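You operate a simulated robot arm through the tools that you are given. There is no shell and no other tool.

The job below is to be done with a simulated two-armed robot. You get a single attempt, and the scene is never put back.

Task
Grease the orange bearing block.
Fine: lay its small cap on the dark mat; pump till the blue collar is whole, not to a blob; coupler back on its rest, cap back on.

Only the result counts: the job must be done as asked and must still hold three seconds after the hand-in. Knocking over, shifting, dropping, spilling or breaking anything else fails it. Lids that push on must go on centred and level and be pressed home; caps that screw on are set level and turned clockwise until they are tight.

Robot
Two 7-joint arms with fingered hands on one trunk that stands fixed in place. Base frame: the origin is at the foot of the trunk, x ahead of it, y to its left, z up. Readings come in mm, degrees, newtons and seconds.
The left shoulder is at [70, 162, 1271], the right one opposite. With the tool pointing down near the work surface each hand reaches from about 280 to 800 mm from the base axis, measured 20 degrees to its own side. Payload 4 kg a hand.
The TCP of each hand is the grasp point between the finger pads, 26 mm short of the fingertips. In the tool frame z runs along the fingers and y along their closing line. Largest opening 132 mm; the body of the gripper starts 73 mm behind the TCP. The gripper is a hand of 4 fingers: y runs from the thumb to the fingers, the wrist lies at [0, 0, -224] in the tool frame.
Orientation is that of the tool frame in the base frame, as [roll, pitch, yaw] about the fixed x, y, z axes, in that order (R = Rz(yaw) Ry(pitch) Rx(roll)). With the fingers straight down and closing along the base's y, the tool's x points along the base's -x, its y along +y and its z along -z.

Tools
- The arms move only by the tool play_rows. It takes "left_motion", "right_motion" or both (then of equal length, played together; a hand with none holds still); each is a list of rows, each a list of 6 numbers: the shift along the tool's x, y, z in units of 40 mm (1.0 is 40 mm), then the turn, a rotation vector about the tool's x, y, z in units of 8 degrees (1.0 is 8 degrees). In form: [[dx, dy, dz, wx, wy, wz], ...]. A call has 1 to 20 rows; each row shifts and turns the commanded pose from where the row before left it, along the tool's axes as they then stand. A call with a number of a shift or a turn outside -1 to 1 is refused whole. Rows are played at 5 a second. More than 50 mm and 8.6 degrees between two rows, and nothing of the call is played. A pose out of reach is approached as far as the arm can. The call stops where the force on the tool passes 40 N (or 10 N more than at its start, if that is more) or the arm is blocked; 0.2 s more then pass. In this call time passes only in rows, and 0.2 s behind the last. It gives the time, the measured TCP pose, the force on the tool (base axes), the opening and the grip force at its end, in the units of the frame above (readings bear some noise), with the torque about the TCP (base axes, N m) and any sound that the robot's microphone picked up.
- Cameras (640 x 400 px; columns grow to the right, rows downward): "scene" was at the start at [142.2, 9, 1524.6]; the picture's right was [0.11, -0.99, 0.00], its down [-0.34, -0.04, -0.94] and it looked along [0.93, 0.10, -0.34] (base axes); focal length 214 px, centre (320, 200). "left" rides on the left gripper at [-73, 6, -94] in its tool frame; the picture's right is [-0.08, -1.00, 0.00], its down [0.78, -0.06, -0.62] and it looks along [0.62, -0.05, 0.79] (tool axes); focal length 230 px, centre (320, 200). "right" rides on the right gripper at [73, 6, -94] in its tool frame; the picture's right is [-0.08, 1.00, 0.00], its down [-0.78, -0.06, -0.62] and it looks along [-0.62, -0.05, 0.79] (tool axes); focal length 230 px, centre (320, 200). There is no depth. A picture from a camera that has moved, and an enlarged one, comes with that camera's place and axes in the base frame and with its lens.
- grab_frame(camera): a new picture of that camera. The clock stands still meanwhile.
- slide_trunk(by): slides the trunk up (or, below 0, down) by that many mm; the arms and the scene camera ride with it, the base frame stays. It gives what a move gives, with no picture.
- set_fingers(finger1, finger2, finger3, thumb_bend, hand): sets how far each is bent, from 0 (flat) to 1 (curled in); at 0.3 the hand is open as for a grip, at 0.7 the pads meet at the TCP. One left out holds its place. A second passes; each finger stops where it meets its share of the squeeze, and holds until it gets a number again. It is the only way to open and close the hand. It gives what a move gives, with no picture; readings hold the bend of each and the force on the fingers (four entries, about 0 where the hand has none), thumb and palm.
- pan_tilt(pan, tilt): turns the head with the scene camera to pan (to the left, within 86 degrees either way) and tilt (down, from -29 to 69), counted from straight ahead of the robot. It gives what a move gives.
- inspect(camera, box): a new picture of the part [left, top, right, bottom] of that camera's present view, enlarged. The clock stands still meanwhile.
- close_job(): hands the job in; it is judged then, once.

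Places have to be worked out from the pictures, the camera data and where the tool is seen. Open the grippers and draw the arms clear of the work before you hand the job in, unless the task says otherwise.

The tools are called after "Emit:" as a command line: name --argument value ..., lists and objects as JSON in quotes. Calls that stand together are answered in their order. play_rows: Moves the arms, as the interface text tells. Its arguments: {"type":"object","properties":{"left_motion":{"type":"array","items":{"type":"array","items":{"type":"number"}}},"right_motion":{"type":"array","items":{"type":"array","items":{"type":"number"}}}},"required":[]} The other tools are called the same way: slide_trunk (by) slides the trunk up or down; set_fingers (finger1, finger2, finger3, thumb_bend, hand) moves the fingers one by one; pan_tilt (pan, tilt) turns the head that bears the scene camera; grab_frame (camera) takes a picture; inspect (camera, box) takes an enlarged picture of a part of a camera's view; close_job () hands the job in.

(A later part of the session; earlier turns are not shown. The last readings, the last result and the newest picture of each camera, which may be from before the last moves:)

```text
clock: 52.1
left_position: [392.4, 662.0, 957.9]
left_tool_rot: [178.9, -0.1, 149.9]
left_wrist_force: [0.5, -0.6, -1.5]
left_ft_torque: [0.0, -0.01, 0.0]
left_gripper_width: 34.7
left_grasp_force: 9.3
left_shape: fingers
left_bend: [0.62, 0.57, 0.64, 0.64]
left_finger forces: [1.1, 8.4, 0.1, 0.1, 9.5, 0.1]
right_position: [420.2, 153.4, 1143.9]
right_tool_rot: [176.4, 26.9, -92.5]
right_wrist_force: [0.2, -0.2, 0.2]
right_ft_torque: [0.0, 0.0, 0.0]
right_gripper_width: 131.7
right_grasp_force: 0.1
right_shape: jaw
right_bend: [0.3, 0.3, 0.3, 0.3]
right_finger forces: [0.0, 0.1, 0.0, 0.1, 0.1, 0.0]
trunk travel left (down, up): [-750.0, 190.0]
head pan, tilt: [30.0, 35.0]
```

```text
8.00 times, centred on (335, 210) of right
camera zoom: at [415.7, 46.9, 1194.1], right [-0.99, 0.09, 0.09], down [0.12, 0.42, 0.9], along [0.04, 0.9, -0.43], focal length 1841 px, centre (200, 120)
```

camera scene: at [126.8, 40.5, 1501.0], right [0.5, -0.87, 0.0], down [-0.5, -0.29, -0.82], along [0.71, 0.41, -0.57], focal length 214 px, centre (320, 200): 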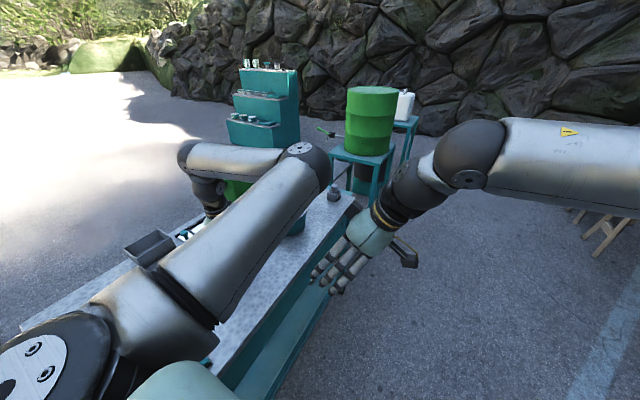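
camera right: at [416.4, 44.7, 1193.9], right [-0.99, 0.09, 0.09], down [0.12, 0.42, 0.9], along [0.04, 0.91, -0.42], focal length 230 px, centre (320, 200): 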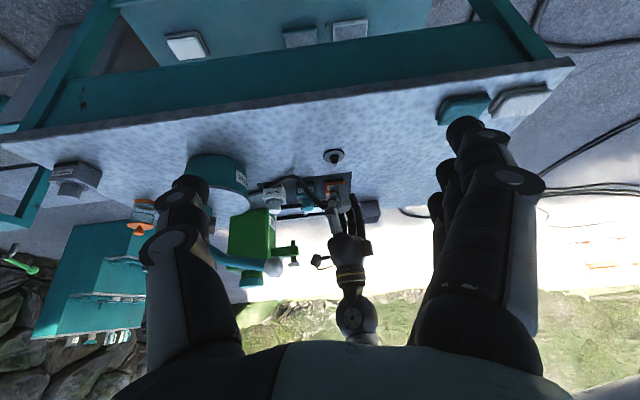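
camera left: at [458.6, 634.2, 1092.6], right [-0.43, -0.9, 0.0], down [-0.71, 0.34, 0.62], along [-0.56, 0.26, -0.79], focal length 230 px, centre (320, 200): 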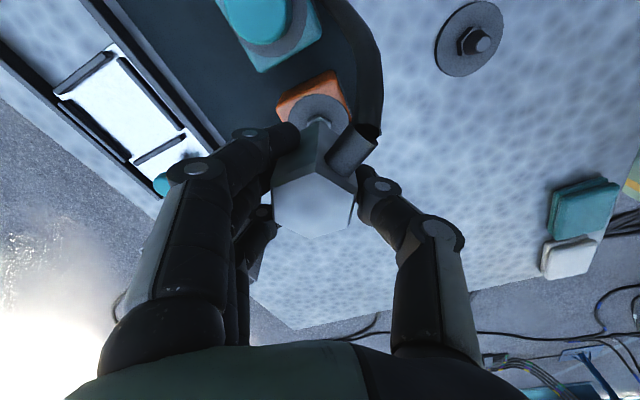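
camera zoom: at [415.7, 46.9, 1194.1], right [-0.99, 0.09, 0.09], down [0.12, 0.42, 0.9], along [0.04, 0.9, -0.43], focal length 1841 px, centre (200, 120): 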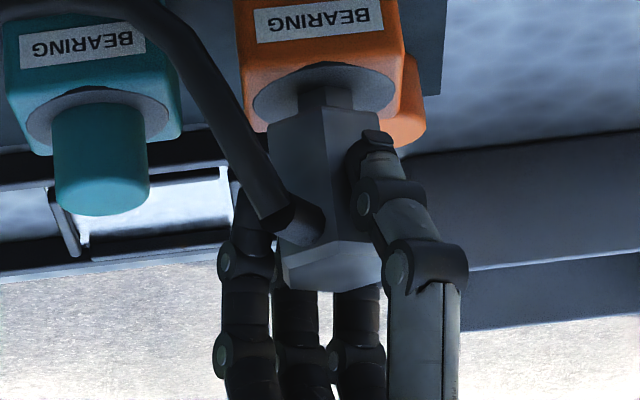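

No contact force and the coupler's mouth is already about 8 mm over the tip. I keep going down toward the washer in small steps.

Emit:
play_rows --left_motion '[[0, -0.001, 0.08, 0, 0, 0], [0, -0.001, 0.08, 0, 0, 0]]'

Emit:
play_rows --left_motion '[[0, -0.001, 0.06, 0, 0, 0], [0, -0.001, 0.04, 0, 0, 0]]'

Emit:
inspect --camera "right" --box '[315, 185, 355, 235]'

```text
clock: 52.7
left_position: [394.7, 662.7, 951.5]
left_tool_rot: [178.9, 0.0, 150.0]
left_wrist_force: [0.3, -0.9, -0.9]
left_ft_torque: [0.01, 0.0, 0.02]
left_gripper_width: 34.9
left_grasp_force: 9.6
left_shape: fingers
left_bend: [0.62, 0.57, 0.64, 0.64]
left_finger forces: [1.2, 8.4, 0.0, 0.1, 9.4, 0.0]
right_position: [419.8, 154.3, 1143.5]
right_tool_rot: [176.4, 26.8, -92.5]
right_wrist_force: [-0.2, -0.2, 0.3]
right_ft_torque: [0.0, 0.04, 0.01]
right_gripper_width: 131.8
right_grasp_force: 0.1
right_shape: jaw
right_bend: [0.3, 0.3, 0.3, 0.3]
right_finger forces: [0.0, 0.1, 0.0, 0.0, 0.0, 0.1]
trunk travel left (down, up): [-750.0, 190.0]
head pan, tilt: [30.0, 35.0]
```

```text
clock: 53.3
left_position: [394.7, 662.2, 947.6]
left_tool_rot: [179.0, 0.0, 149.9]
left_wrist_force: [-0.3, 0.1, -1.4]
left_ft_torque: [0.0, -0.02, 0.0]
left_gripper_width: 34.9
left_grasp_force: 9.1
left_shape: fingers
left_bend: [0.62, 0.57, 0.64, 0.64]
left_finger forces: [1.3, 8.3, 0.0, 0.1, 9.3, 0.0]
right_position: [418.7, 152.9, 1143.7]
right_tool_rot: [176.4, 26.7, -92.4]
right_wrist_force: [-0.6, -0.2, -0.1]
right_ft_torque: [0.05, 0.04, -0.02]
right_gripper_width: 132.0
right_grasp_force: 0.1
right_shape: jaw
right_bend: [0.3, 0.3, 0.3, 0.3]
right_finger forces: [0.0, 0.0, 0.0, 0.1, 0.0, 0.1]
trunk travel left (down, up): [-750.0, 190.0]
head pan, tilt: [30.0, 35.0]
```

```text
8.00 times, centred on (335, 210) of right
camera zoom: at [415.7, 46.9, 1194.1], right [-0.99, 0.09, 0.09], down [0.12, 0.42, 0.9], along [0.04, 0.9, -0.43], focal length 1841 px, centre (200, 120)
```

zoom: 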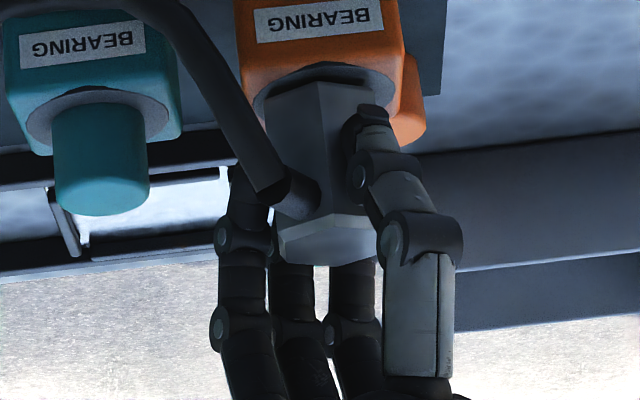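

About 5 mm remain to the washer. I continue.

Emit:
play_rows --left_motion '[[0, -0.001, 0.05, 0, 0, 0], [0, -0.001, 0.04, 0, 0, 0]]'

Emit:
play_rows --left_motion '[[0, 0, 0.04, 0, 0, 0], [0, 0, 0, 0, 0, 0]]'

Emit:
inspect --camera "right" --box '[315, 185, 355, 235]'

```text
clock: 53.9
left_position: [394.5, 662.4, 944.6]
left_tool_rot: [178.9, 0.0, 149.9]
left_wrist_force: [0.5, 1.1, -1.9]
left_ft_torque: [0.0, 0.0, -0.03]
left_gripper_width: 34.9
left_grasp_force: 9.4
left_shape: fingers
left_bend: [0.62, 0.57, 0.64, 0.64]
left_finger forces: [1.2, 8.4, 0.0, 0.1, 9.4, 0.0]
right_position: [418.1, 152.1, 1143.2]
right_tool_rot: [176.5, 26.8, -92.5]
right_wrist_force: [-0.2, 0.0, 0.2]
right_ft_torque: [-0.01, 0.0, -0.02]
right_gripper_width: 132.1
right_grasp_force: 0.1
right_shape: jaw
right_bend: [0.3, 0.3, 0.3, 0.3]
right_finger forces: [0.1, 0.1, 0.1, 0.0, 0.0, 0.0]
trunk travel left (down, up): [-750.0, 190.0]
head pan, tilt: [30.0, 35.0]
```

```text
clock: 54.5
left_position: [393.2, 662.4, 943.3]
left_tool_rot: [178.9, 0.0, 149.9]
left_wrist_force: [0.1, 0.1, 2.3]
left_ft_torque: [0.04, -0.04, 0.0]
left_gripper_width: 34.9
left_grasp_force: 10.5
left_shape: fingers
left_bend: [0.63, 0.57, 0.64, 0.64]
left_finger forces: [1.3, 8.5, 0.1, 0.0, 9.7, 0.0]
right_position: [417.9, 151.8, 1143.9]
right_tool_rot: [176.5, 26.9, -92.5]
right_wrist_force: [0.4, -0.5, 0.8]
right_ft_torque: [0.0, -0.03, 0.01]
right_gripper_width: 132.0
right_grasp_force: 0.0
right_shape: jaw
right_bend: [0.3, 0.3, 0.3, 0.3]
right_finger forces: [0.1, 0.0, 0.0, 0.0, 0.1, 0.1]
trunk travel left (down, up): [-750.0, 190.0]
head pan, tilt: [30.0, 35.0]
```

```text
8.00 times, centred on (335, 210) of right
camera zoom: at [415.4, 46.3, 1194.4], right [-0.99, 0.08, 0.09], down [0.12, 0.42, 0.9], along [0.04, 0.9, -0.43], focal length 1841 px, centre (200, 120)
```

zoom: 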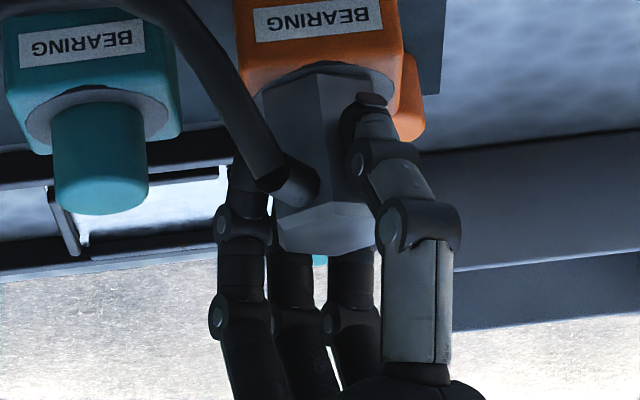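

Contact felt (+2.3 N). I press a little further to make sure it is seated.

Emit:
play_rows --left_motion '[[0, 0, 0.04, 0, 0, 0], [0, 0, 0, 0, 0, 0]]'

Emit:
play_rows --left_motion '[[0, 0, 0.04, 0, 0, 0], [0, 0, 0, 0, 0, 0]]'

Emit:
inspect --camera "right" --box '[320, 185, 350, 215]'

```text
clock: 55.1
left_position: [393.8, 662.7, 942.6]
left_tool_rot: [178.8, -0.1, 150.0]
left_wrist_force: [0.5, 0.4, 8.8]
left_ft_torque: [0.07, -0.08, -0.01]
left_gripper_width: 34.2
left_grasp_force: 10.3
left_shape: fingers
left_bend: [0.63, 0.57, 0.64, 0.64]
left_finger forces: [1.7, 9.4, 0.0, 0.0, 10.4, 0.0]
right_position: [417.7, 151.9, 1143.9]
right_tool_rot: [176.5, 27.0, -92.5]
right_wrist_force: [-0.1, 1.5, 0.1]
right_ft_torque: [-0.02, -0.02, 0.03]
right_gripper_width: 132.1
right_grasp_force: 0.1
right_shape: jaw
right_bend: [0.3, 0.3, 0.3, 0.3]
right_finger forces: [0.0, 0.0, 0.0, 0.0, 0.0, 0.1]
trunk travel left (down, up): [-750.0, 190.0]
head pan, tilt: [30.0, 35.0]
```

```text
clock: 55.7
left_position: [393.3, 661.9, 942.5]
left_tool_rot: [178.8, 0.0, 149.8]
left_wrist_force: [0.3, 1.8, 15.5]
left_ft_torque: [0.09, -0.12, 0.02]
left_gripper_width: 34.2
left_grasp_force: 11.9
left_shape: fingers
left_bend: [0.62, 0.58, 0.64, 0.65]
left_finger forces: [2.3, 10.3, 0.1, 0.0, 10.8, 0.1]
right_position: [419.3, 151.1, 1143.7]
right_tool_rot: [176.5, 26.9, -92.6]
right_wrist_force: [0.2, -0.2, 0.4]
right_ft_torque: [-0.01, 0.02, 0.01]
right_gripper_width: 131.9
right_grasp_force: 0.1
right_shape: jaw
right_bend: [0.3, 0.3, 0.3, 0.3]
right_finger forces: [0.0, 0.0, 0.0, 0.0, 0.1, 0.0]
trunk travel left (down, up): [-750.0, 190.0]
head pan, tilt: [30.0, 35.0]
```

```text
13.33 times, centred on (335, 200) of right
camera zoom: at [414.6, 44.9, 1194.8], right [-0.99, 0.08, 0.09], down [0.12, 0.42, 0.9], along [0.04, 0.9, -0.43], focal length 3068 px, centre (120, 200)
```

zoom: 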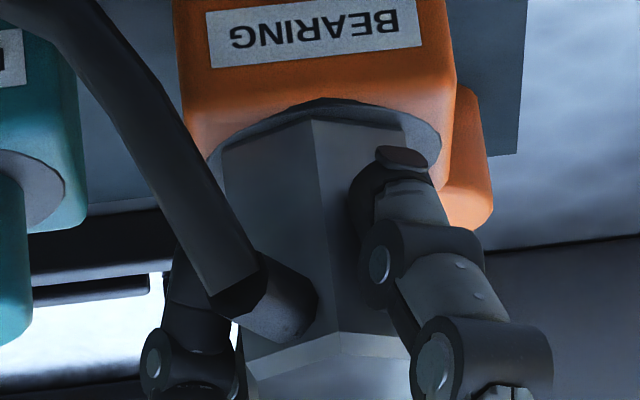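

Seated: 15 N with no further travel. I relax the push, then open the fingers carefully.

Emit:
play_rows --left_motion '[[0, 0, -0.04, 0, 0, 0], [0, 0, -0.03, 0, 0, 0]]'

Emit:
set_fingers --hand "left" --finger1 0.58 --finger2 0.56 --finger3 0.58 --thumb_bend 0.6

Emit:
inspect --camera "right" --box '[315, 185, 355, 225]'

Emit:
inspect --camera "left" --box '[240, 60, 400, 260]'

```text
clock: 56.3
left_position: [392.6, 661.6, 942.2]
left_tool_rot: [178.9, 0.1, 149.9]
left_wrist_force: [0.4, -0.1, 5.4]
left_ft_torque: [0.06, -0.07, 0.03]
left_gripper_width: 34.4
left_grasp_force: 10.4
left_shape: fingers
left_bend: [0.62, 0.58, 0.64, 0.65]
left_finger forces: [2.0, 9.0, 0.0, 0.0, 10.3, 0.0]
right_position: [418.3, 151.5, 1143.9]
right_tool_rot: [176.5, 26.8, -92.6]
right_wrist_force: [1.0, -0.1, 0.0]
right_ft_torque: [-0.03, 0.01, 0.02]
right_gripper_width: 132.1
right_grasp_force: 0.0
right_shape: jaw
right_bend: [0.3, 0.3, 0.3, 0.3]
right_finger forces: [0.0, 0.0, 0.0, 0.0, 0.0, 0.0]
trunk travel left (down, up): [-750.0, 190.0]
head pan, tilt: [30.0, 35.0]
```

```text
clock: 57.3
left_position: [393.1, 662.9, 943.5]
left_tool_rot: [178.8, 0.1, 150.0]
left_wrist_force: [0.1, 0.2, 0.5]
left_ft_torque: [0.03, 0.03, 0.03]
left_gripper_width: 44.2
left_grasp_force: 0.2
left_shape: fingers
left_bend: [0.57, 0.56, 0.57, 0.6]
left_finger forces: [0.1, 0.3, 0.0, 0.0, 0.6, 0.0]
right_position: [418.2, 152.4, 1142.8]
right_tool_rot: [176.3, 26.7, -92.5]
right_wrist_force: [0.4, 0.1, -0.5]
right_ft_torque: [0.01, 0.02, 0.02]
right_gripper_width: 131.7
right_grasp_force: 0.0
right_shape: jaw
right_bend: [0.3, 0.3, 0.3, 0.3]
right_finger forces: [0.0, 0.1, 0.1, 0.1, 0.0, 0.1]
trunk travel left (down, up): [-750.0, 190.0]
head pan, tilt: [30.0, 35.0]
```

```text
10.00 times, centred on (335, 205) of right
camera zoom: at [415.5, 46.6, 1194.2], right [-0.99, 0.08, 0.09], down [0.12, 0.42, 0.9], along [0.04, 0.9, -0.43], focal length 2301 px, centre (170, 150)
```

zoom: 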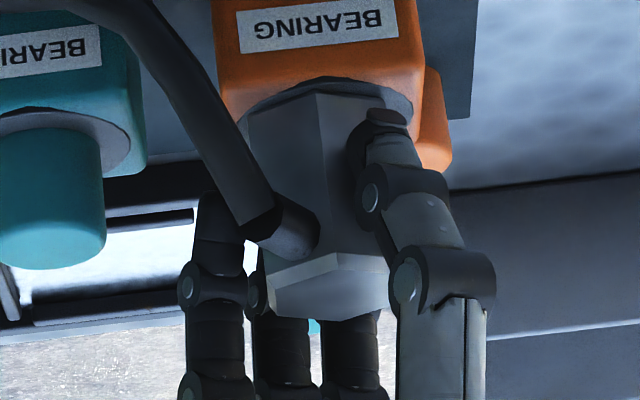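

```text
2.00 times, centred on (320, 160) of left
camera zoom: at [457.9, 629.2, 1036.1], right [-0.43, -0.9, -0.02], down [-0.72, 0.33, 0.62], along [-0.55, 0.28, -0.79], focal length 460 px, centre (320, 280)
```

zoom: 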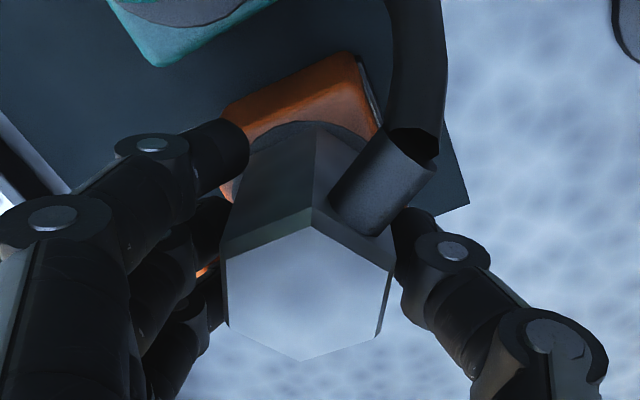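

The coupler stays put on its own. I open fully clear and lift away straight up.

Emit:
set_fingers --hand "left" --finger1 0.5 --finger2 0.5 --finger3 0.5 --thumb_bend 0.5

Emit:
inspect --camera "left" --box '[220, 60, 420, 260]'

Emit:
inspect --camera "right" --box '[315, 185, 355, 225]'

```text
clock: 58.3
left_position: [393.2, 663.7, 942.8]
left_tool_rot: [178.9, 0.0, 149.8]
left_wrist_force: [0.7, 0.6, 0.3]
left_ft_torque: [0.01, 0.01, 0.01]
left_gripper_width: 69.8
left_grasp_force: 0.1
left_shape: fingers
left_bend: [0.5, 0.5, 0.5, 0.5]
left_finger forces: [0.0, 0.1, 0.1, 0.0, 0.0, 0.0]
right_position: [417.6, 153.0, 1143.5]
right_tool_rot: [176.3, 26.8, -92.5]
right_wrist_force: [-0.1, -1.1, 0.5]
right_ft_torque: [-0.01, 0.01, 0.01]
right_gripper_width: 131.8
right_grasp_force: 0.1
right_shape: jaw
right_bend: [0.3, 0.3, 0.3, 0.3]
right_finger forces: [0.1, 0.1, 0.1, 0.0, 0.1, 0.1]
trunk travel left (down, up): [-750.0, 190.0]
head pan, tilt: [30.0, 35.0]
```

```text
2.00 times, centred on (320, 160) of left
camera zoom: at [458.0, 629.3, 1036.2], right [-0.43, -0.9, -0.02], down [-0.72, 0.33, 0.62], along [-0.55, 0.28, -0.79], focal length 460 px, centre (320, 280)
```

zoom: 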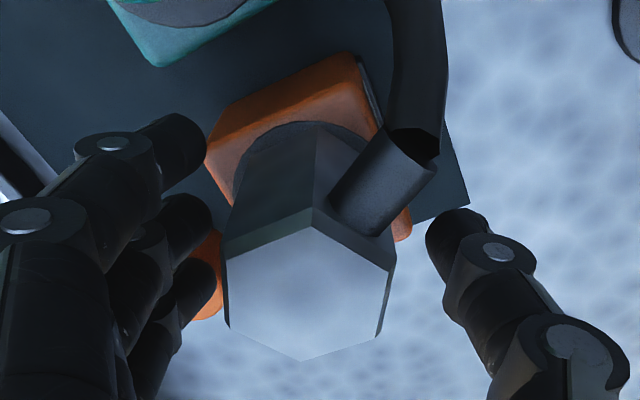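

```text
10.00 times, centred on (335, 205) of right
camera zoom: at [415.5, 46.6, 1194.2], right [-0.99, 0.09, 0.09], down [0.12, 0.42, 0.9], along [0.04, 0.9, -0.43], focal length 2301 px, centre (170, 150)
```

zoom: 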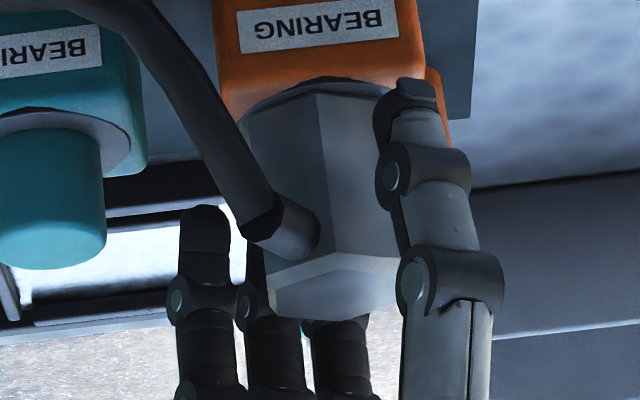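

The coupler stands upright on the nipple. I lift the hand straight up.

Emit:
play_rows --left_motion '[[0, 0.004, -0.25, 0, 0, 0], [0, 0.01, -0.6, 0, 0, 0], [0, 0.013, -0.8, 0, 0, 0], [0, 0.016, -1.0, 0, 0, 0], [0, 0.016, -1.0, 0, 0, 0]]'

Emit:
grab_frame --camera "left"

Emit:
grab_frame --camera "right"

Emit:
inspect --camera "right" --box '[290, 165, 370, 245]'

```text
clock: 59.5
left_position: [391.4, 659.7, 1089.9]
left_tool_rot: [178.8, 0.0, 149.8]
left_wrist_force: [-0.2, -0.1, -1.1]
left_ft_torque: [0.0, -0.03, 0.02]
left_gripper_width: 69.9
left_grasp_force: 0.1
left_shape: fingers
left_bend: [0.5, 0.5, 0.5, 0.5]
left_finger forces: [0.1, 0.0, 0.0, 0.0, 0.0, 0.0]
right_position: [418.2, 152.7, 1143.9]
right_tool_rot: [176.6, 26.9, -92.5]
right_wrist_force: [-1.4, 0.1, -0.5]
right_ft_torque: [0.0, -0.01, 0.0]
right_gripper_width: 132.0
right_grasp_force: 0.0
right_shape: jaw
right_bend: [0.3, 0.3, 0.3, 0.3]
right_finger forces: [0.0, 0.0, 0.0, 0.0, 0.0, 0.0]
trunk travel left (down, up): [-750.0, 190.0]
head pan, tilt: [30.0, 35.0]
```

```text
taken
camera left: at [456.4, 627.4, 1183.3], right [-0.43, -0.9, -0.02], down [-0.72, 0.33, 0.62], along [-0.55, 0.28, -0.79], focal length 230 px, centre (320, 200)
```

left: 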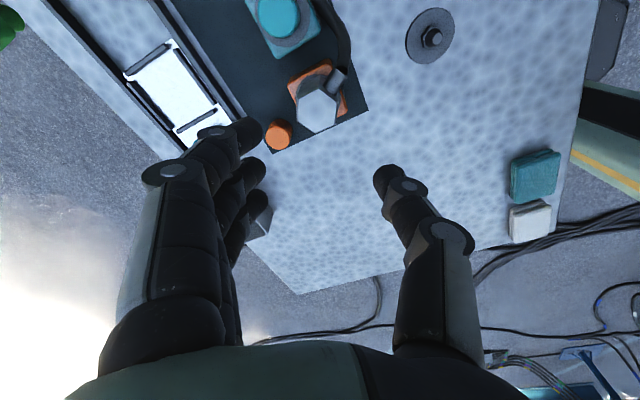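

```text
taken
camera right: at [414.5, 45.7, 1194.6], right [-0.99, 0.08, 0.09], down [0.12, 0.42, 0.9], along [0.04, 0.9, -0.43], focal length 230 px, centre (320, 200)
```

right: 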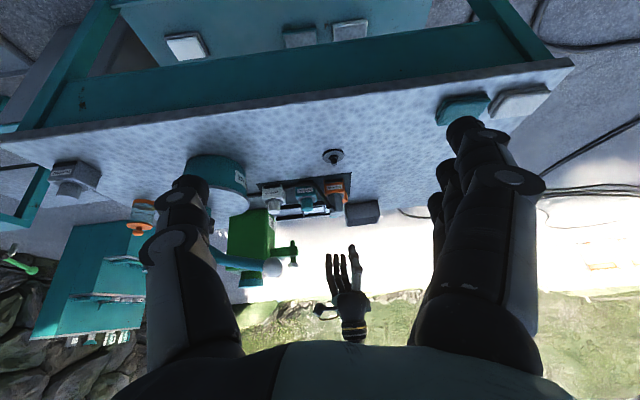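

```text
5.00 times, centred on (330, 205) of right
camera zoom: at [414.5, 45.7, 1194.6], right [-0.99, 0.08, 0.09], down [0.12, 0.42, 0.9], along [0.04, 0.9, -0.43], focal length 1150 px, centre (270, 175)
```

zoom: 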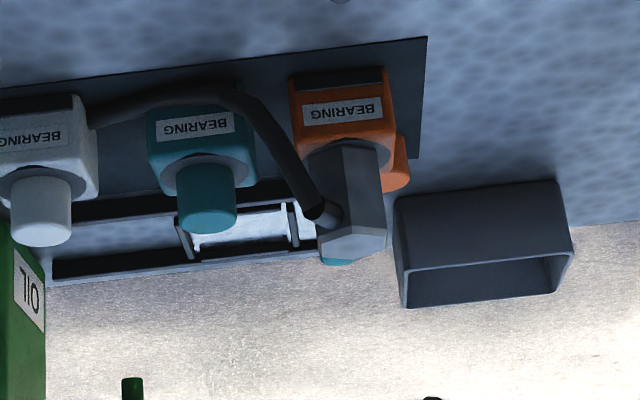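

The coupler is stable on the block. Now I study the pump and its lever.

Emit:
inspect --camera "right" --box '[170, 140, 300, 290]'

Emit:
grab_frame --camera "scene"

Emit:
inspect --camera "scene" --box '[230, 150, 350, 250]'

```text
2.67 times, centred on (235, 215) of right
camera zoom: at [414.5, 45.7, 1194.6], right [-0.99, 0.08, 0.09], down [0.12, 0.42, 0.9], along [0.04, 0.9, -0.43], focal length 614 px, centre (547, 160)
```

zoom: 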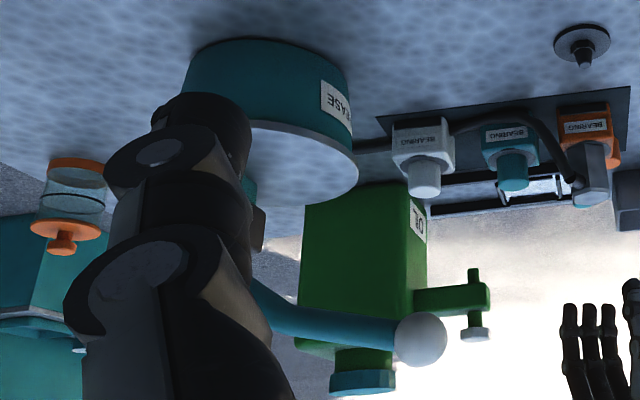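

```text
taken
camera scene: at [124.6, 41.7, 1501.0], right [0.5, -0.87, 0.0], down [-0.5, -0.29, -0.82], along [0.71, 0.41, -0.57], focal length 214 px, centre (320, 200)
```

scene: 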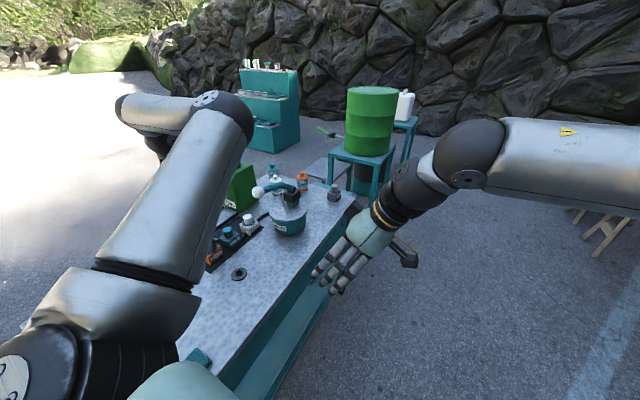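

```text
4.00 times, centred on (290, 200) of scene
camera zoom: at [124.6, 41.7, 1501.0], right [0.5, -0.87, 0.0], down [-0.5, -0.29, -0.82], along [0.71, 0.41, -0.57], focal length 858 px, centre (440, 200)
```

zoom: 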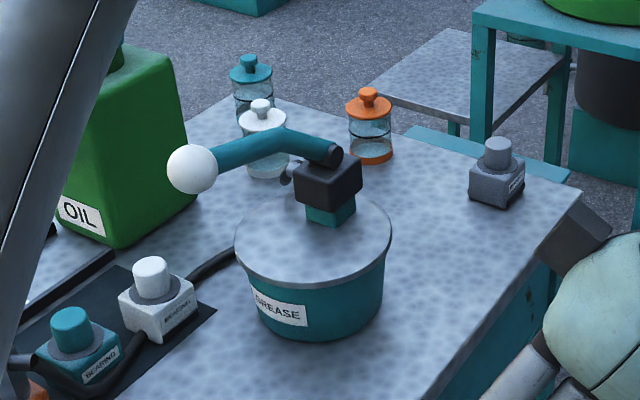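

The lever's ball is at about (549, 528, 1107), r≈21, with the pivot near (700, 495, 1050), so it pumps by swinging down and up. I raise the left hand, turn to yaw 168 (closing across the bar) and move above the ball.

Emit:
play_rows --left_motion '[[0, 0, -0.85, 0.12, 0, 0], [0, 0, -0.85, 0, 0, 0], [0, 0, -0.85, 0, 0, 0], [0, 0, 0, 0, 0, -0.75], [0, 0, 0, 0, 0, -0.75], [0, 0, 0, 0, 0, -0.75], [-0.9075, -0.48, 0, 0, 0, 0], [-0.9075, -0.48, 0, 0, 0, 0], [-0.9075, -0.48, 0, 0, 0, 0], [-0.9075, -0.48, 0, 0, 0, 0], [-0.9075, -0.48, 0, 0, 0, 0]]'

Emit:
grab_frame --camera "left"

Emit:
grab_frame --camera "right"

Emit:
grab_frame --camera "scene"

```text
clock: 61.9
left_position: [552.8, 529.9, 1191.5]
left_tool_rot: [179.8, -0.1, 167.9]
left_wrist_force: [0.2, 0.3, 0.6]
left_ft_torque: [0.03, 0.02, 0.02]
left_gripper_width: 70.0
left_grasp_force: 0.0
left_shape: fingers
left_bend: [0.5, 0.5, 0.5, 0.5]
left_finger forces: [0.0, 0.0, 0.0, 0.0, 0.0, 0.0]
right_position: [419.7, 151.6, 1142.2]
right_tool_rot: [176.5, 26.8, -92.6]
right_wrist_force: [0.3, 0.4, -0.5]
right_ft_torque: [0.01, 0.02, 0.02]
right_gripper_width: 132.1
right_grasp_force: 0.1
right_shape: jaw
right_bend: [0.3, 0.3, 0.3, 0.3]
right_finger forces: [0.0, 0.0, 0.0, 0.0, 0.0, 0.0]
trunk travel left (down, up): [-750.0, 190.0]
head pan, tilt: [30.0, 35.0]
```

```text
taken
camera left: at [624.1, 518.5, 1284.1], right [-0.13, -0.99, 0.0], down [-0.78, 0.1, 0.62], along [-0.61, 0.08, -0.79], focal length 230 px, centre (320, 200)
```

left: 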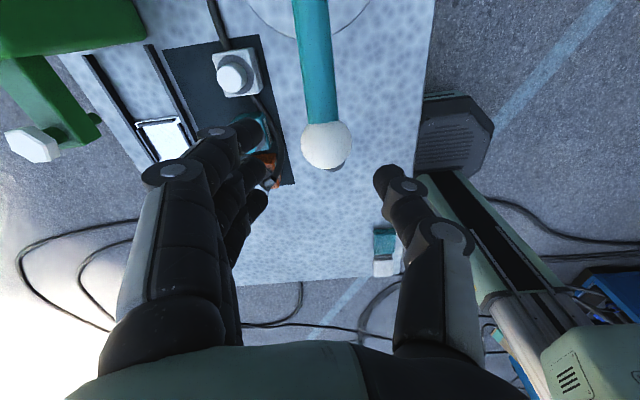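

```text
taken
camera right: at [416.6, 45.9, 1193.8], right [-0.99, 0.08, 0.09], down [0.12, 0.42, 0.9], along [0.04, 0.9, -0.43], focal length 230 px, centre (320, 200)
```

right: 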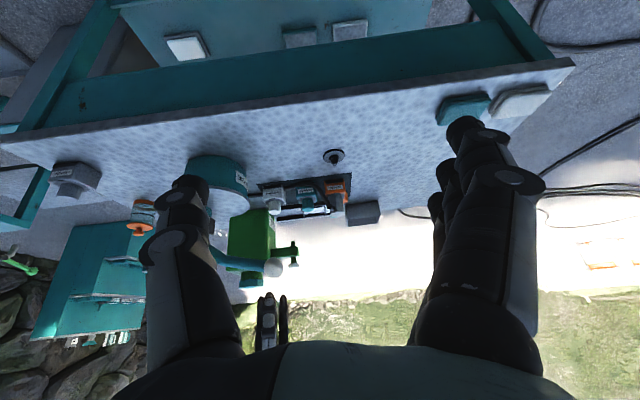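

```text
taken
camera scene: at [127.3, 41.8, 1500.8], right [0.5, -0.87, 0.0], down [-0.5, -0.29, -0.82], along [0.71, 0.41, -0.57], focal length 214 px, centre (320, 200)
```

scene: 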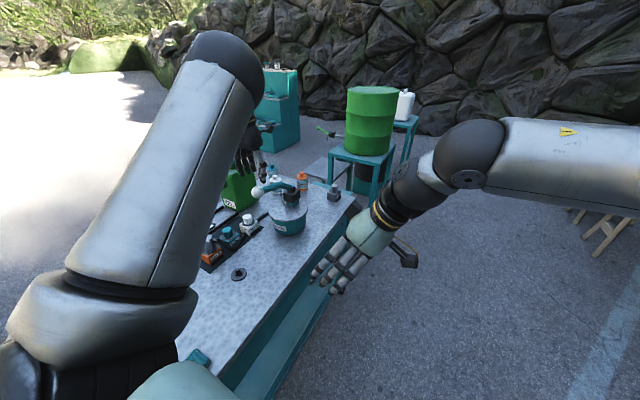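

The ball is 8 mm along tool x and −5.6 mm along tool y from the TCP. I correct and go down around it.

Emit:
play_rows --left_motion '[[0.205, -0.14, 0.3, 0, 0, 0], [0, 0, 0.7, 0, 0, 0], [0, 0, 0.5, 0, 0, 0]]'

Emit:
grab_frame --camera "left"

Emit:
inspect --camera "right" --box '[210, 200, 310, 320]'

```text
clock: 62.7
left_position: [541.1, 527.6, 1129.8]
left_tool_rot: [179.9, 0.0, 167.9]
left_wrist_force: [0.0, 0.2, 0.1]
left_ft_torque: [0.0, -0.02, 0.02]
left_gripper_width: 70.2
left_grasp_force: 0.1
left_shape: fingers
left_bend: [0.5, 0.5, 0.5, 0.5]
left_finger forces: [0.0, 0.0, 0.0, 0.0, 0.1, 0.0]
right_position: [419.5, 154.2, 1144.1]
right_tool_rot: [176.5, 26.9, -92.6]
right_wrist_force: [-0.1, -0.3, 1.2]
right_ft_torque: [-0.01, 0.0, -0.01]
right_gripper_width: 131.7
right_grasp_force: 0.0
right_shape: jaw
right_bend: [0.3, 0.3, 0.3, 0.3]
right_finger forces: [0.0, 0.0, 0.0, 0.0, 0.0, 0.0]
trunk travel left (down, up): [-750.0, 190.0]
head pan, tilt: [30.0, 35.0]
```

```text
taken
camera left: at [613.5, 517.3, 1222.9], right [-0.13, -0.99, 0.0], down [-0.78, 0.1, 0.62], along [-0.61, 0.08, -0.79], focal length 230 px, centre (320, 200)
```

left: 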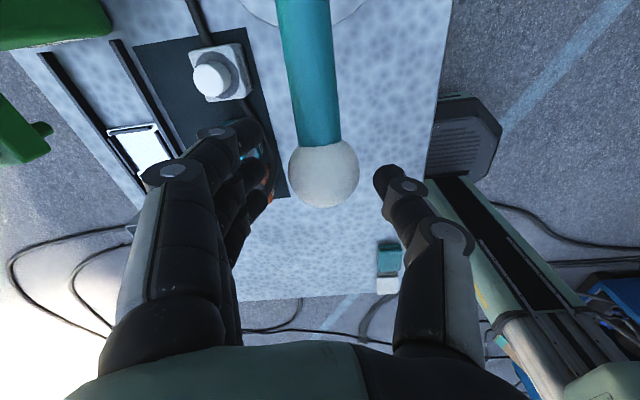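

```text
3.33 times, centred on (260, 260) of right
camera zoom: at [415.9, 47.3, 1194.1], right [-0.99, 0.08, 0.09], down [0.12, 0.42, 0.9], along [0.04, 0.9, -0.43], focal length 767 px, centre (520, 0)
```

zoom: 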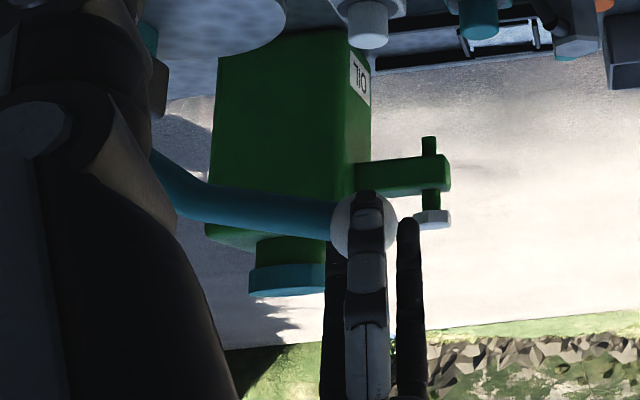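

The ball is centred in the hand, 24 mm below the TCP. I go down 20 mm and close on it.

Emit:
play_rows --left_motion '[[0, -0.03, 0.5, 0, 0, 0]]'

Emit:
set_fingers --hand "left" --finger1 0.57 --finger2 0.6 --finger3 0.57 --thumb_bend 0.6

Emit:
grab_frame --camera "left"

Emit:
inspect --camera "right" --box '[210, 200, 310, 320]'

```text
clock: 63.1
left_position: [542.6, 525.4, 1109.3]
left_tool_rot: [179.9, 0.0, 167.9]
left_wrist_force: [-0.3, 0.8, -0.3]
left_ft_torque: [0.06, 0.0, -0.02]
left_gripper_width: 70.0
left_grasp_force: 0.0
left_shape: fingers
left_bend: [0.5, 0.5, 0.5, 0.5]
left_finger forces: [0.1, 0.0, 0.0, 0.1, 0.0, 0.0]
right_position: [421.3, 152.6, 1143.4]
right_tool_rot: [176.4, 26.9, -92.6]
right_wrist_force: [0.3, -0.2, -0.2]
right_ft_torque: [-0.01, 0.03, 0.01]
right_gripper_width: 131.6
right_grasp_force: 0.0
right_shape: jaw
right_bend: [0.3, 0.3, 0.3, 0.3]
right_finger forces: [0.1, 0.0, 0.0, 0.0, 0.0, 0.1]
trunk travel left (down, up): [-750.0, 190.0]
head pan, tilt: [30.0, 35.0]
```

```text
clock: 64.1
left_position: [541.0, 524.3, 1110.4]
left_tool_rot: [179.9, 0.0, 167.8]
left_wrist_force: [0.4, 0.1, 0.1]
left_ft_torque: [0.01, 0.02, -0.05]
left_gripper_width: 46.0
left_grasp_force: 0.1
left_shape: fingers
left_bend: [0.56, 0.6, 0.56, 0.6]
left_finger forces: [0.1, 0.0, 0.1, 0.0, 0.1, 0.0]
right_position: [419.5, 152.1, 1143.9]
right_tool_rot: [176.5, 26.8, -92.5]
right_wrist_force: [0.5, 0.6, 0.0]
right_ft_torque: [0.02, -0.01, 0.03]
right_gripper_width: 131.8
right_grasp_force: 0.1
right_shape: jaw
right_bend: [0.3, 0.3, 0.3, 0.3]
right_finger forces: [0.0, 0.0, 0.0, 0.0, 0.0, 0.1]
trunk travel left (down, up): [-750.0, 190.0]
head pan, tilt: [30.0, 35.0]
```

```text
taken
camera left: at [612.8, 514.8, 1203.7], right [-0.13, -0.99, 0.0], down [-0.78, 0.1, 0.62], along [-0.61, 0.08, -0.79], focal length 230 px, centre (320, 200)
```

left: 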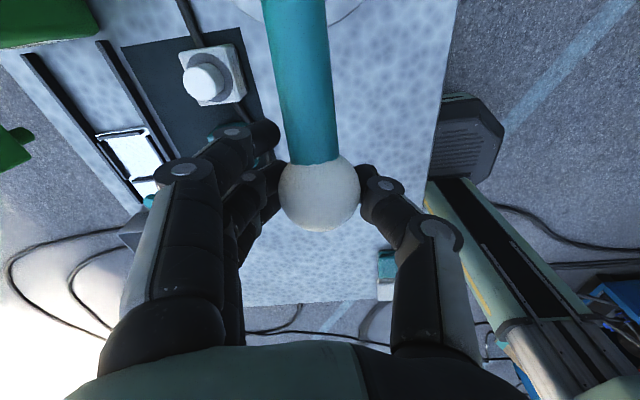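

```text
3.33 times, centred on (260, 260) of right
camera zoom: at [415.4, 46.5, 1194.3], right [-0.99, 0.08, 0.09], down [0.12, 0.42, 0.9], along [0.04, 0.9, -0.43], focal length 767 px, centre (520, 0)
```

zoom: 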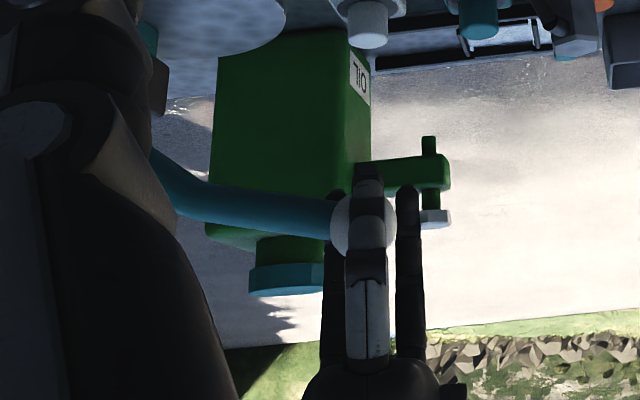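

The fingers cup the ball without contact yet. I close firmer to hold it.

Emit:
set_fingers --hand "left" --finger1 0.64 --finger2 0.68 --finger3 0.64 --thumb_bend 0.68

Emit:
grab_frame --camera "left"

Emit:
inspect --camera "right" --box '[210, 200, 310, 320]'

```text
clock: 65.1
left_position: [541.1, 524.2, 1109.8]
left_tool_rot: [180.0, 0.0, 168.0]
left_wrist_force: [-2.4, -4.3, -5.1]
left_ft_torque: [0.03, 0.02, -0.02]
left_gripper_width: 31.6
left_grasp_force: 6.9
left_shape: fingers
left_bend: [0.63, 0.63, 0.64, 0.65]
left_finger forces: [0.7, 4.1, 0.0, 0.0, 9.3, 0.0]
right_position: [419.9, 152.2, 1143.7]
right_tool_rot: [176.3, 26.9, -92.5]
right_wrist_force: [0.4, -0.8, -0.5]
right_ft_torque: [-0.01, -0.01, -0.03]
right_gripper_width: 132.0
right_grasp_force: 0.1
right_shape: jaw
right_bend: [0.3, 0.3, 0.3, 0.3]
right_finger forces: [0.0, 0.1, 0.1, 0.0, 0.1, 0.0]
trunk travel left (down, up): [-750.0, 190.0]
head pan, tilt: [30.0, 35.0]
```

```text
taken
camera left: at [613.0, 514.5, 1203.3], right [-0.13, -0.99, 0.0], down [-0.78, 0.1, 0.62], along [-0.61, 0.08, -0.79], focal length 230 px, centre (320, 200)
```

left: 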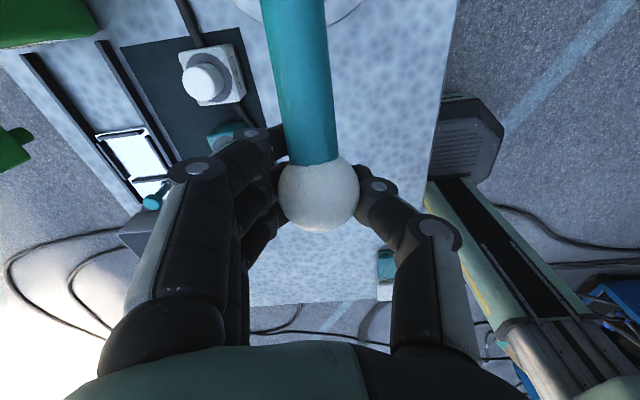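

```text
3.33 times, centred on (260, 260) of right
camera zoom: at [415.6, 46.3, 1194.1], right [-0.99, 0.08, 0.09], down [0.12, 0.42, 0.9], along [0.04, 0.9, -0.43], focal length 767 px, centre (520, 0)
```

zoom: 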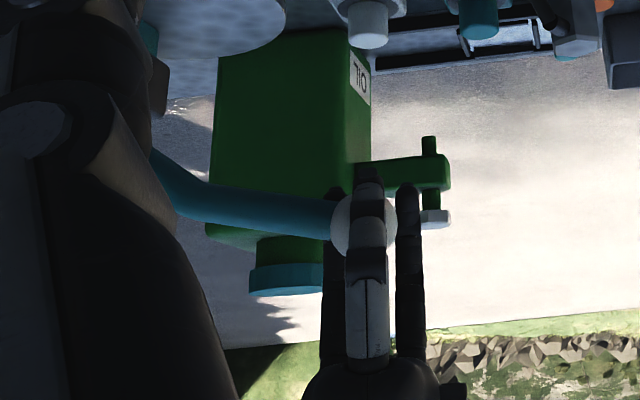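

The tips press under the ball, which suits lifting but not pushing down. I open, go up, and make a closed fist to push the ball down from above.

Emit:
set_fingers --hand "left" --finger1 0.5 --finger2 0.5 --finger3 0.5 --thumb_bend 0.5

Emit:
play_rows --left_motion '[[0, 0, -0.7, 0, 0, 0], [0, 0, -0.8, 0, 0, 0]]'

Emit:
set_fingers --hand "left" --finger1 0.7 --finger2 0.7 --finger3 0.7 --thumb_bend 0.7

Emit:
grab_frame --camera "left"

Emit:
inspect --camera "right" --box '[210, 200, 310, 320]'

```text
clock: 66.1
left_position: [540.3, 525.7, 1110.3]
left_tool_rot: [179.8, 0.1, 167.9]
left_wrist_force: [-0.3, -0.1, 0.4]
left_ft_torque: [0.02, 0.0, 0.01]
left_gripper_width: 69.6
left_grasp_force: 0.1
left_shape: fingers
left_bend: [0.5, 0.5, 0.5, 0.5]
left_finger forces: [0.0, 0.0, 0.1, 0.1, 0.0, 0.1]
right_position: [418.9, 153.3, 1144.1]
right_tool_rot: [176.4, 26.8, -92.5]
right_wrist_force: [0.1, 0.3, 0.3]
right_ft_torque: [-0.01, -0.02, -0.01]
right_gripper_width: 131.9
right_grasp_force: 0.0
right_shape: jaw
right_bend: [0.3, 0.3, 0.3, 0.3]
right_finger forces: [0.0, 0.1, 0.1, 0.0, 0.0, 0.1]
trunk travel left (down, up): [-750.0, 190.0]
head pan, tilt: [30.0, 35.0]
```

```text
clock: 66.7
left_position: [539.7, 525.5, 1171.8]
left_tool_rot: [179.9, 0.2, 167.9]
left_wrist_force: [-0.2, 0.0, -1.0]
left_ft_torque: [0.0, -0.01, -0.02]
left_gripper_width: 69.9
left_grasp_force: 0.1
left_shape: fingers
left_bend: [0.5, 0.5, 0.5, 0.5]
left_finger forces: [0.0, 0.0, 0.0, 0.0, 0.0, 0.0]
right_position: [417.2, 153.3, 1144.1]
right_tool_rot: [176.5, 26.7, -92.5]
right_wrist_force: [0.8, 0.7, -0.8]
right_ft_torque: [-0.02, -0.01, 0.01]
right_gripper_width: 131.9
right_grasp_force: 0.0
right_shape: jaw
right_bend: [0.3, 0.3, 0.3, 0.3]
right_finger forces: [0.1, 0.0, 0.0, 0.1, 0.1, 0.0]
trunk travel left (down, up): [-750.0, 190.0]
head pan, tilt: [30.0, 35.0]
```

```text
clock: 67.7
left_position: [541.1, 525.6, 1170.3]
left_tool_rot: [180.0, 0.0, 167.9]
left_wrist_force: [0.1, 0.5, -0.2]
left_ft_torque: [0.02, -0.02, -0.01]
left_gripper_width: 14.8
left_grasp_force: 0.1
left_shape: fingers
left_bend: [0.7, 0.7, 0.7, 0.7]
left_finger forces: [0.1, 0.0, 0.0, 0.0, 0.0, 0.1]
right_position: [419.0, 153.5, 1142.9]
right_tool_rot: [176.4, 26.8, -92.5]
right_wrist_force: [0.0, 0.9, -0.3]
right_ft_torque: [-0.03, -0.02, 0.03]
right_gripper_width: 131.8
right_grasp_force: 0.0
right_shape: jaw
right_bend: [0.3, 0.3, 0.3, 0.3]
right_finger forces: [0.1, 0.1, 0.0, 0.1, 0.1, 0.0]
trunk travel left (down, up): [-750.0, 190.0]
head pan, tilt: [30.0, 35.0]
```

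```text
taken
camera left: at [612.5, 515.1, 1263.7], right [-0.13, -0.99, 0.0], down [-0.78, 0.1, 0.62], along [-0.61, 0.08, -0.79], focal length 230 px, centre (320, 200)
```

left: 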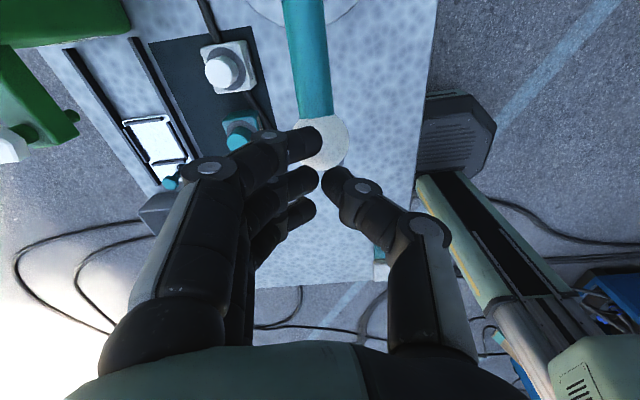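

```text
3.33 times, centred on (260, 260) of right
camera zoom: at [415.5, 46.6, 1194.2], right [-0.99, 0.08, 0.09], down [0.12, 0.42, 0.9], along [0.04, 0.9, -0.43], focal length 767 px, centre (520, 0)
```

zoom: 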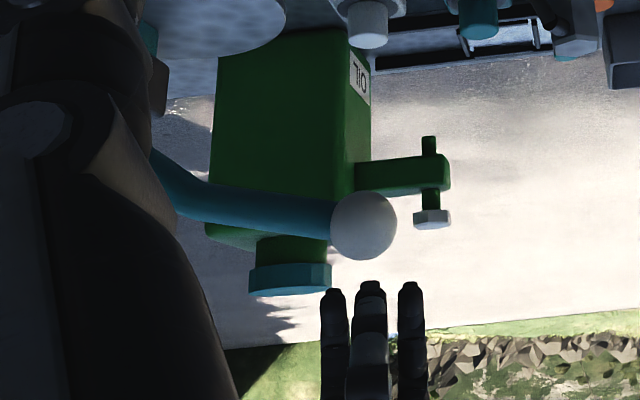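

The fist is about 19 mm above the ball. I push down along the lever's arc, first some 40 mm of ball travel.

Emit:
play_rows --left_motion '[[0, 0, 0.42, 0, 0, 0], [0.13, 0, 0.45, 0, 0, 0], [0.08, 0, 0.45, 0, 0, 0]]'

Emit:
grab_frame --camera "left"

Emit:
inspect --camera "right" --box '[210, 180, 350, 320]'

```text
clock: 68.5
left_position: [531.1, 526.6, 1117.5]
left_tool_rot: [179.9, -0.1, 167.9]
left_wrist_force: [-1.1, -0.1, 3.1]
left_ft_torque: [0.04, 0.05, -0.04]
left_gripper_width: 14.8
left_grasp_force: 1.7
left_shape: fingers
left_bend: [0.7, 0.7, 0.7, 0.7]
left_finger forces: [0.0, 2.2, 0.1, 0.0, 1.1, 0.1]
right_position: [419.2, 152.4, 1142.9]
right_tool_rot: [176.5, 26.8, -92.5]
right_wrist_force: [-0.6, 0.2, -0.3]
right_ft_torque: [0.0, -0.04, 0.02]
right_gripper_width: 131.9
right_grasp_force: 0.0
right_shape: jaw
right_bend: [0.3, 0.3, 0.3, 0.3]
right_finger forces: [0.1, 0.0, 0.0, 0.0, 0.0, 0.0]
trunk travel left (down, up): [-750.0, 190.0]
head pan, tilt: [30.0, 35.0]
```

```text
taken
camera left: at [603.5, 516.8, 1211.2], right [-0.13, -0.99, 0.0], down [-0.78, 0.1, 0.62], along [-0.61, 0.08, -0.79], focal length 230 px, centre (320, 200)
```

left: 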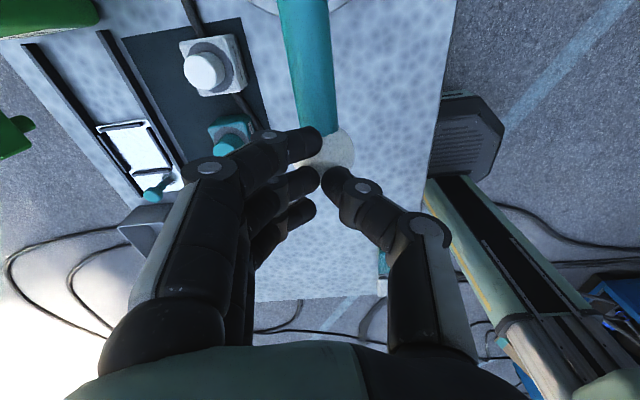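

```text
2.86 times, centred on (280, 250) of right
camera zoom: at [415.4, 46.5, 1194.3], right [-0.99, 0.08, 0.09], down [0.12, 0.42, 0.9], along [0.04, 0.9, -0.43], focal length 657 px, centre (434, 57)
```

zoom: 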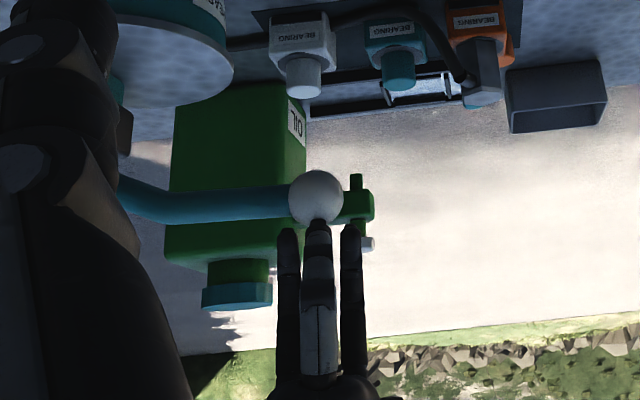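

The lever moves with only 3 N. I keep pushing down to find the end of the stroke.

Emit:
play_rows --left_motion '[[0.02, 0, 0.45, 0, 0, 0], [-0.03, 0, 0.45, 0, 0, 0]]'

Emit:
inspect --camera "right" --box '[210, 180, 350, 320]'

```text
clock: 69.1
left_position: [533.7, 526.3, 1082.3]
left_tool_rot: [179.8, 0.1, 167.7]
left_wrist_force: [-0.7, -1.5, 4.9]
left_ft_torque: [-0.09, 0.06, 0.01]
left_gripper_width: 15.0
left_grasp_force: 1.9
left_shape: fingers
left_bend: [0.7, 0.7, 0.7, 0.7]
left_finger forces: [0.1, 0.6, 0.0, 0.0, 3.9, 0.0]
right_position: [419.2, 151.8, 1143.5]
right_tool_rot: [176.5, 26.8, -92.5]
right_wrist_force: [0.4, -0.2, -0.9]
right_ft_torque: [0.0, -0.02, 0.0]
right_gripper_width: 132.0
right_grasp_force: 0.2
right_shape: jaw
right_bend: [0.3, 0.3, 0.3, 0.3]
right_finger forces: [0.0, 0.0, 0.0, 0.0, 0.0, 0.1]
trunk travel left (down, up): [-750.0, 190.0]
head pan, tilt: [30.0, 35.0]
```

```text
2.86 times, centred on (280, 250) of right
camera zoom: at [415.5, 46.0, 1194.3], right [-0.99, 0.09, 0.09], down [0.12, 0.42, 0.9], along [0.04, 0.9, -0.43], focal length 657 px, centre (434, 57)
```

zoom: 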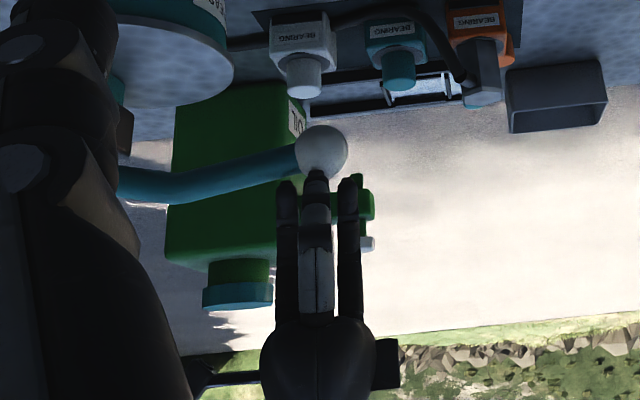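

Still moving freely at 5 N. I follow the ball outward a little and push on.

Emit:
play_rows --left_motion '[[0.12, 0, 0.4, 0, 0, 0], [-0.02, 0, 0.4, 0, 0, 0]]'

Emit:
inspect --camera "right" --box '[210, 160, 350, 300]'

```text
clock: 69.7
left_position: [528.9, 528.8, 1050.5]
left_tool_rot: [179.8, 0.1, 168.0]
left_wrist_force: [-0.2, 0.4, 5.9]
left_ft_torque: [-0.03, -0.13, 0.01]
left_gripper_width: 13.9
left_grasp_force: 3.2
left_shape: fingers
left_bend: [0.71, 0.7, 0.7, 0.7]
left_finger forces: [4.4, 0.0, 0.0, 0.0, 1.4, 0.0]
right_position: [418.8, 152.3, 1144.8]
right_tool_rot: [176.5, 26.7, -92.5]
right_wrist_force: [0.0, -0.1, -0.4]
right_ft_torque: [0.01, -0.01, 0.04]
right_gripper_width: 132.0
right_grasp_force: 0.1
right_shape: jaw
right_bend: [0.3, 0.3, 0.3, 0.3]
right_finger forces: [0.1, 0.0, 0.0, 0.0, 0.1, 0.0]
trunk travel left (down, up): [-750.0, 190.0]
head pan, tilt: [30.0, 35.0]
```

```text
2.86 times, centred on (280, 230) of right
camera zoom: at [415.1, 46.7, 1194.5], right [-0.99, 0.08, 0.09], down [0.12, 0.42, 0.9], along [0.04, 0.9, -0.43], focal length 657 px, centre (434, 114)
```

zoom: 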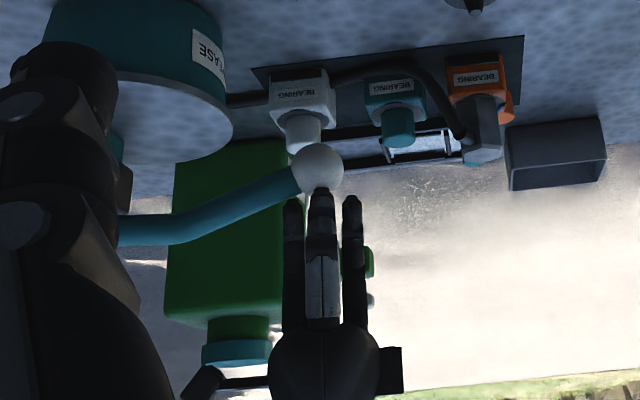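

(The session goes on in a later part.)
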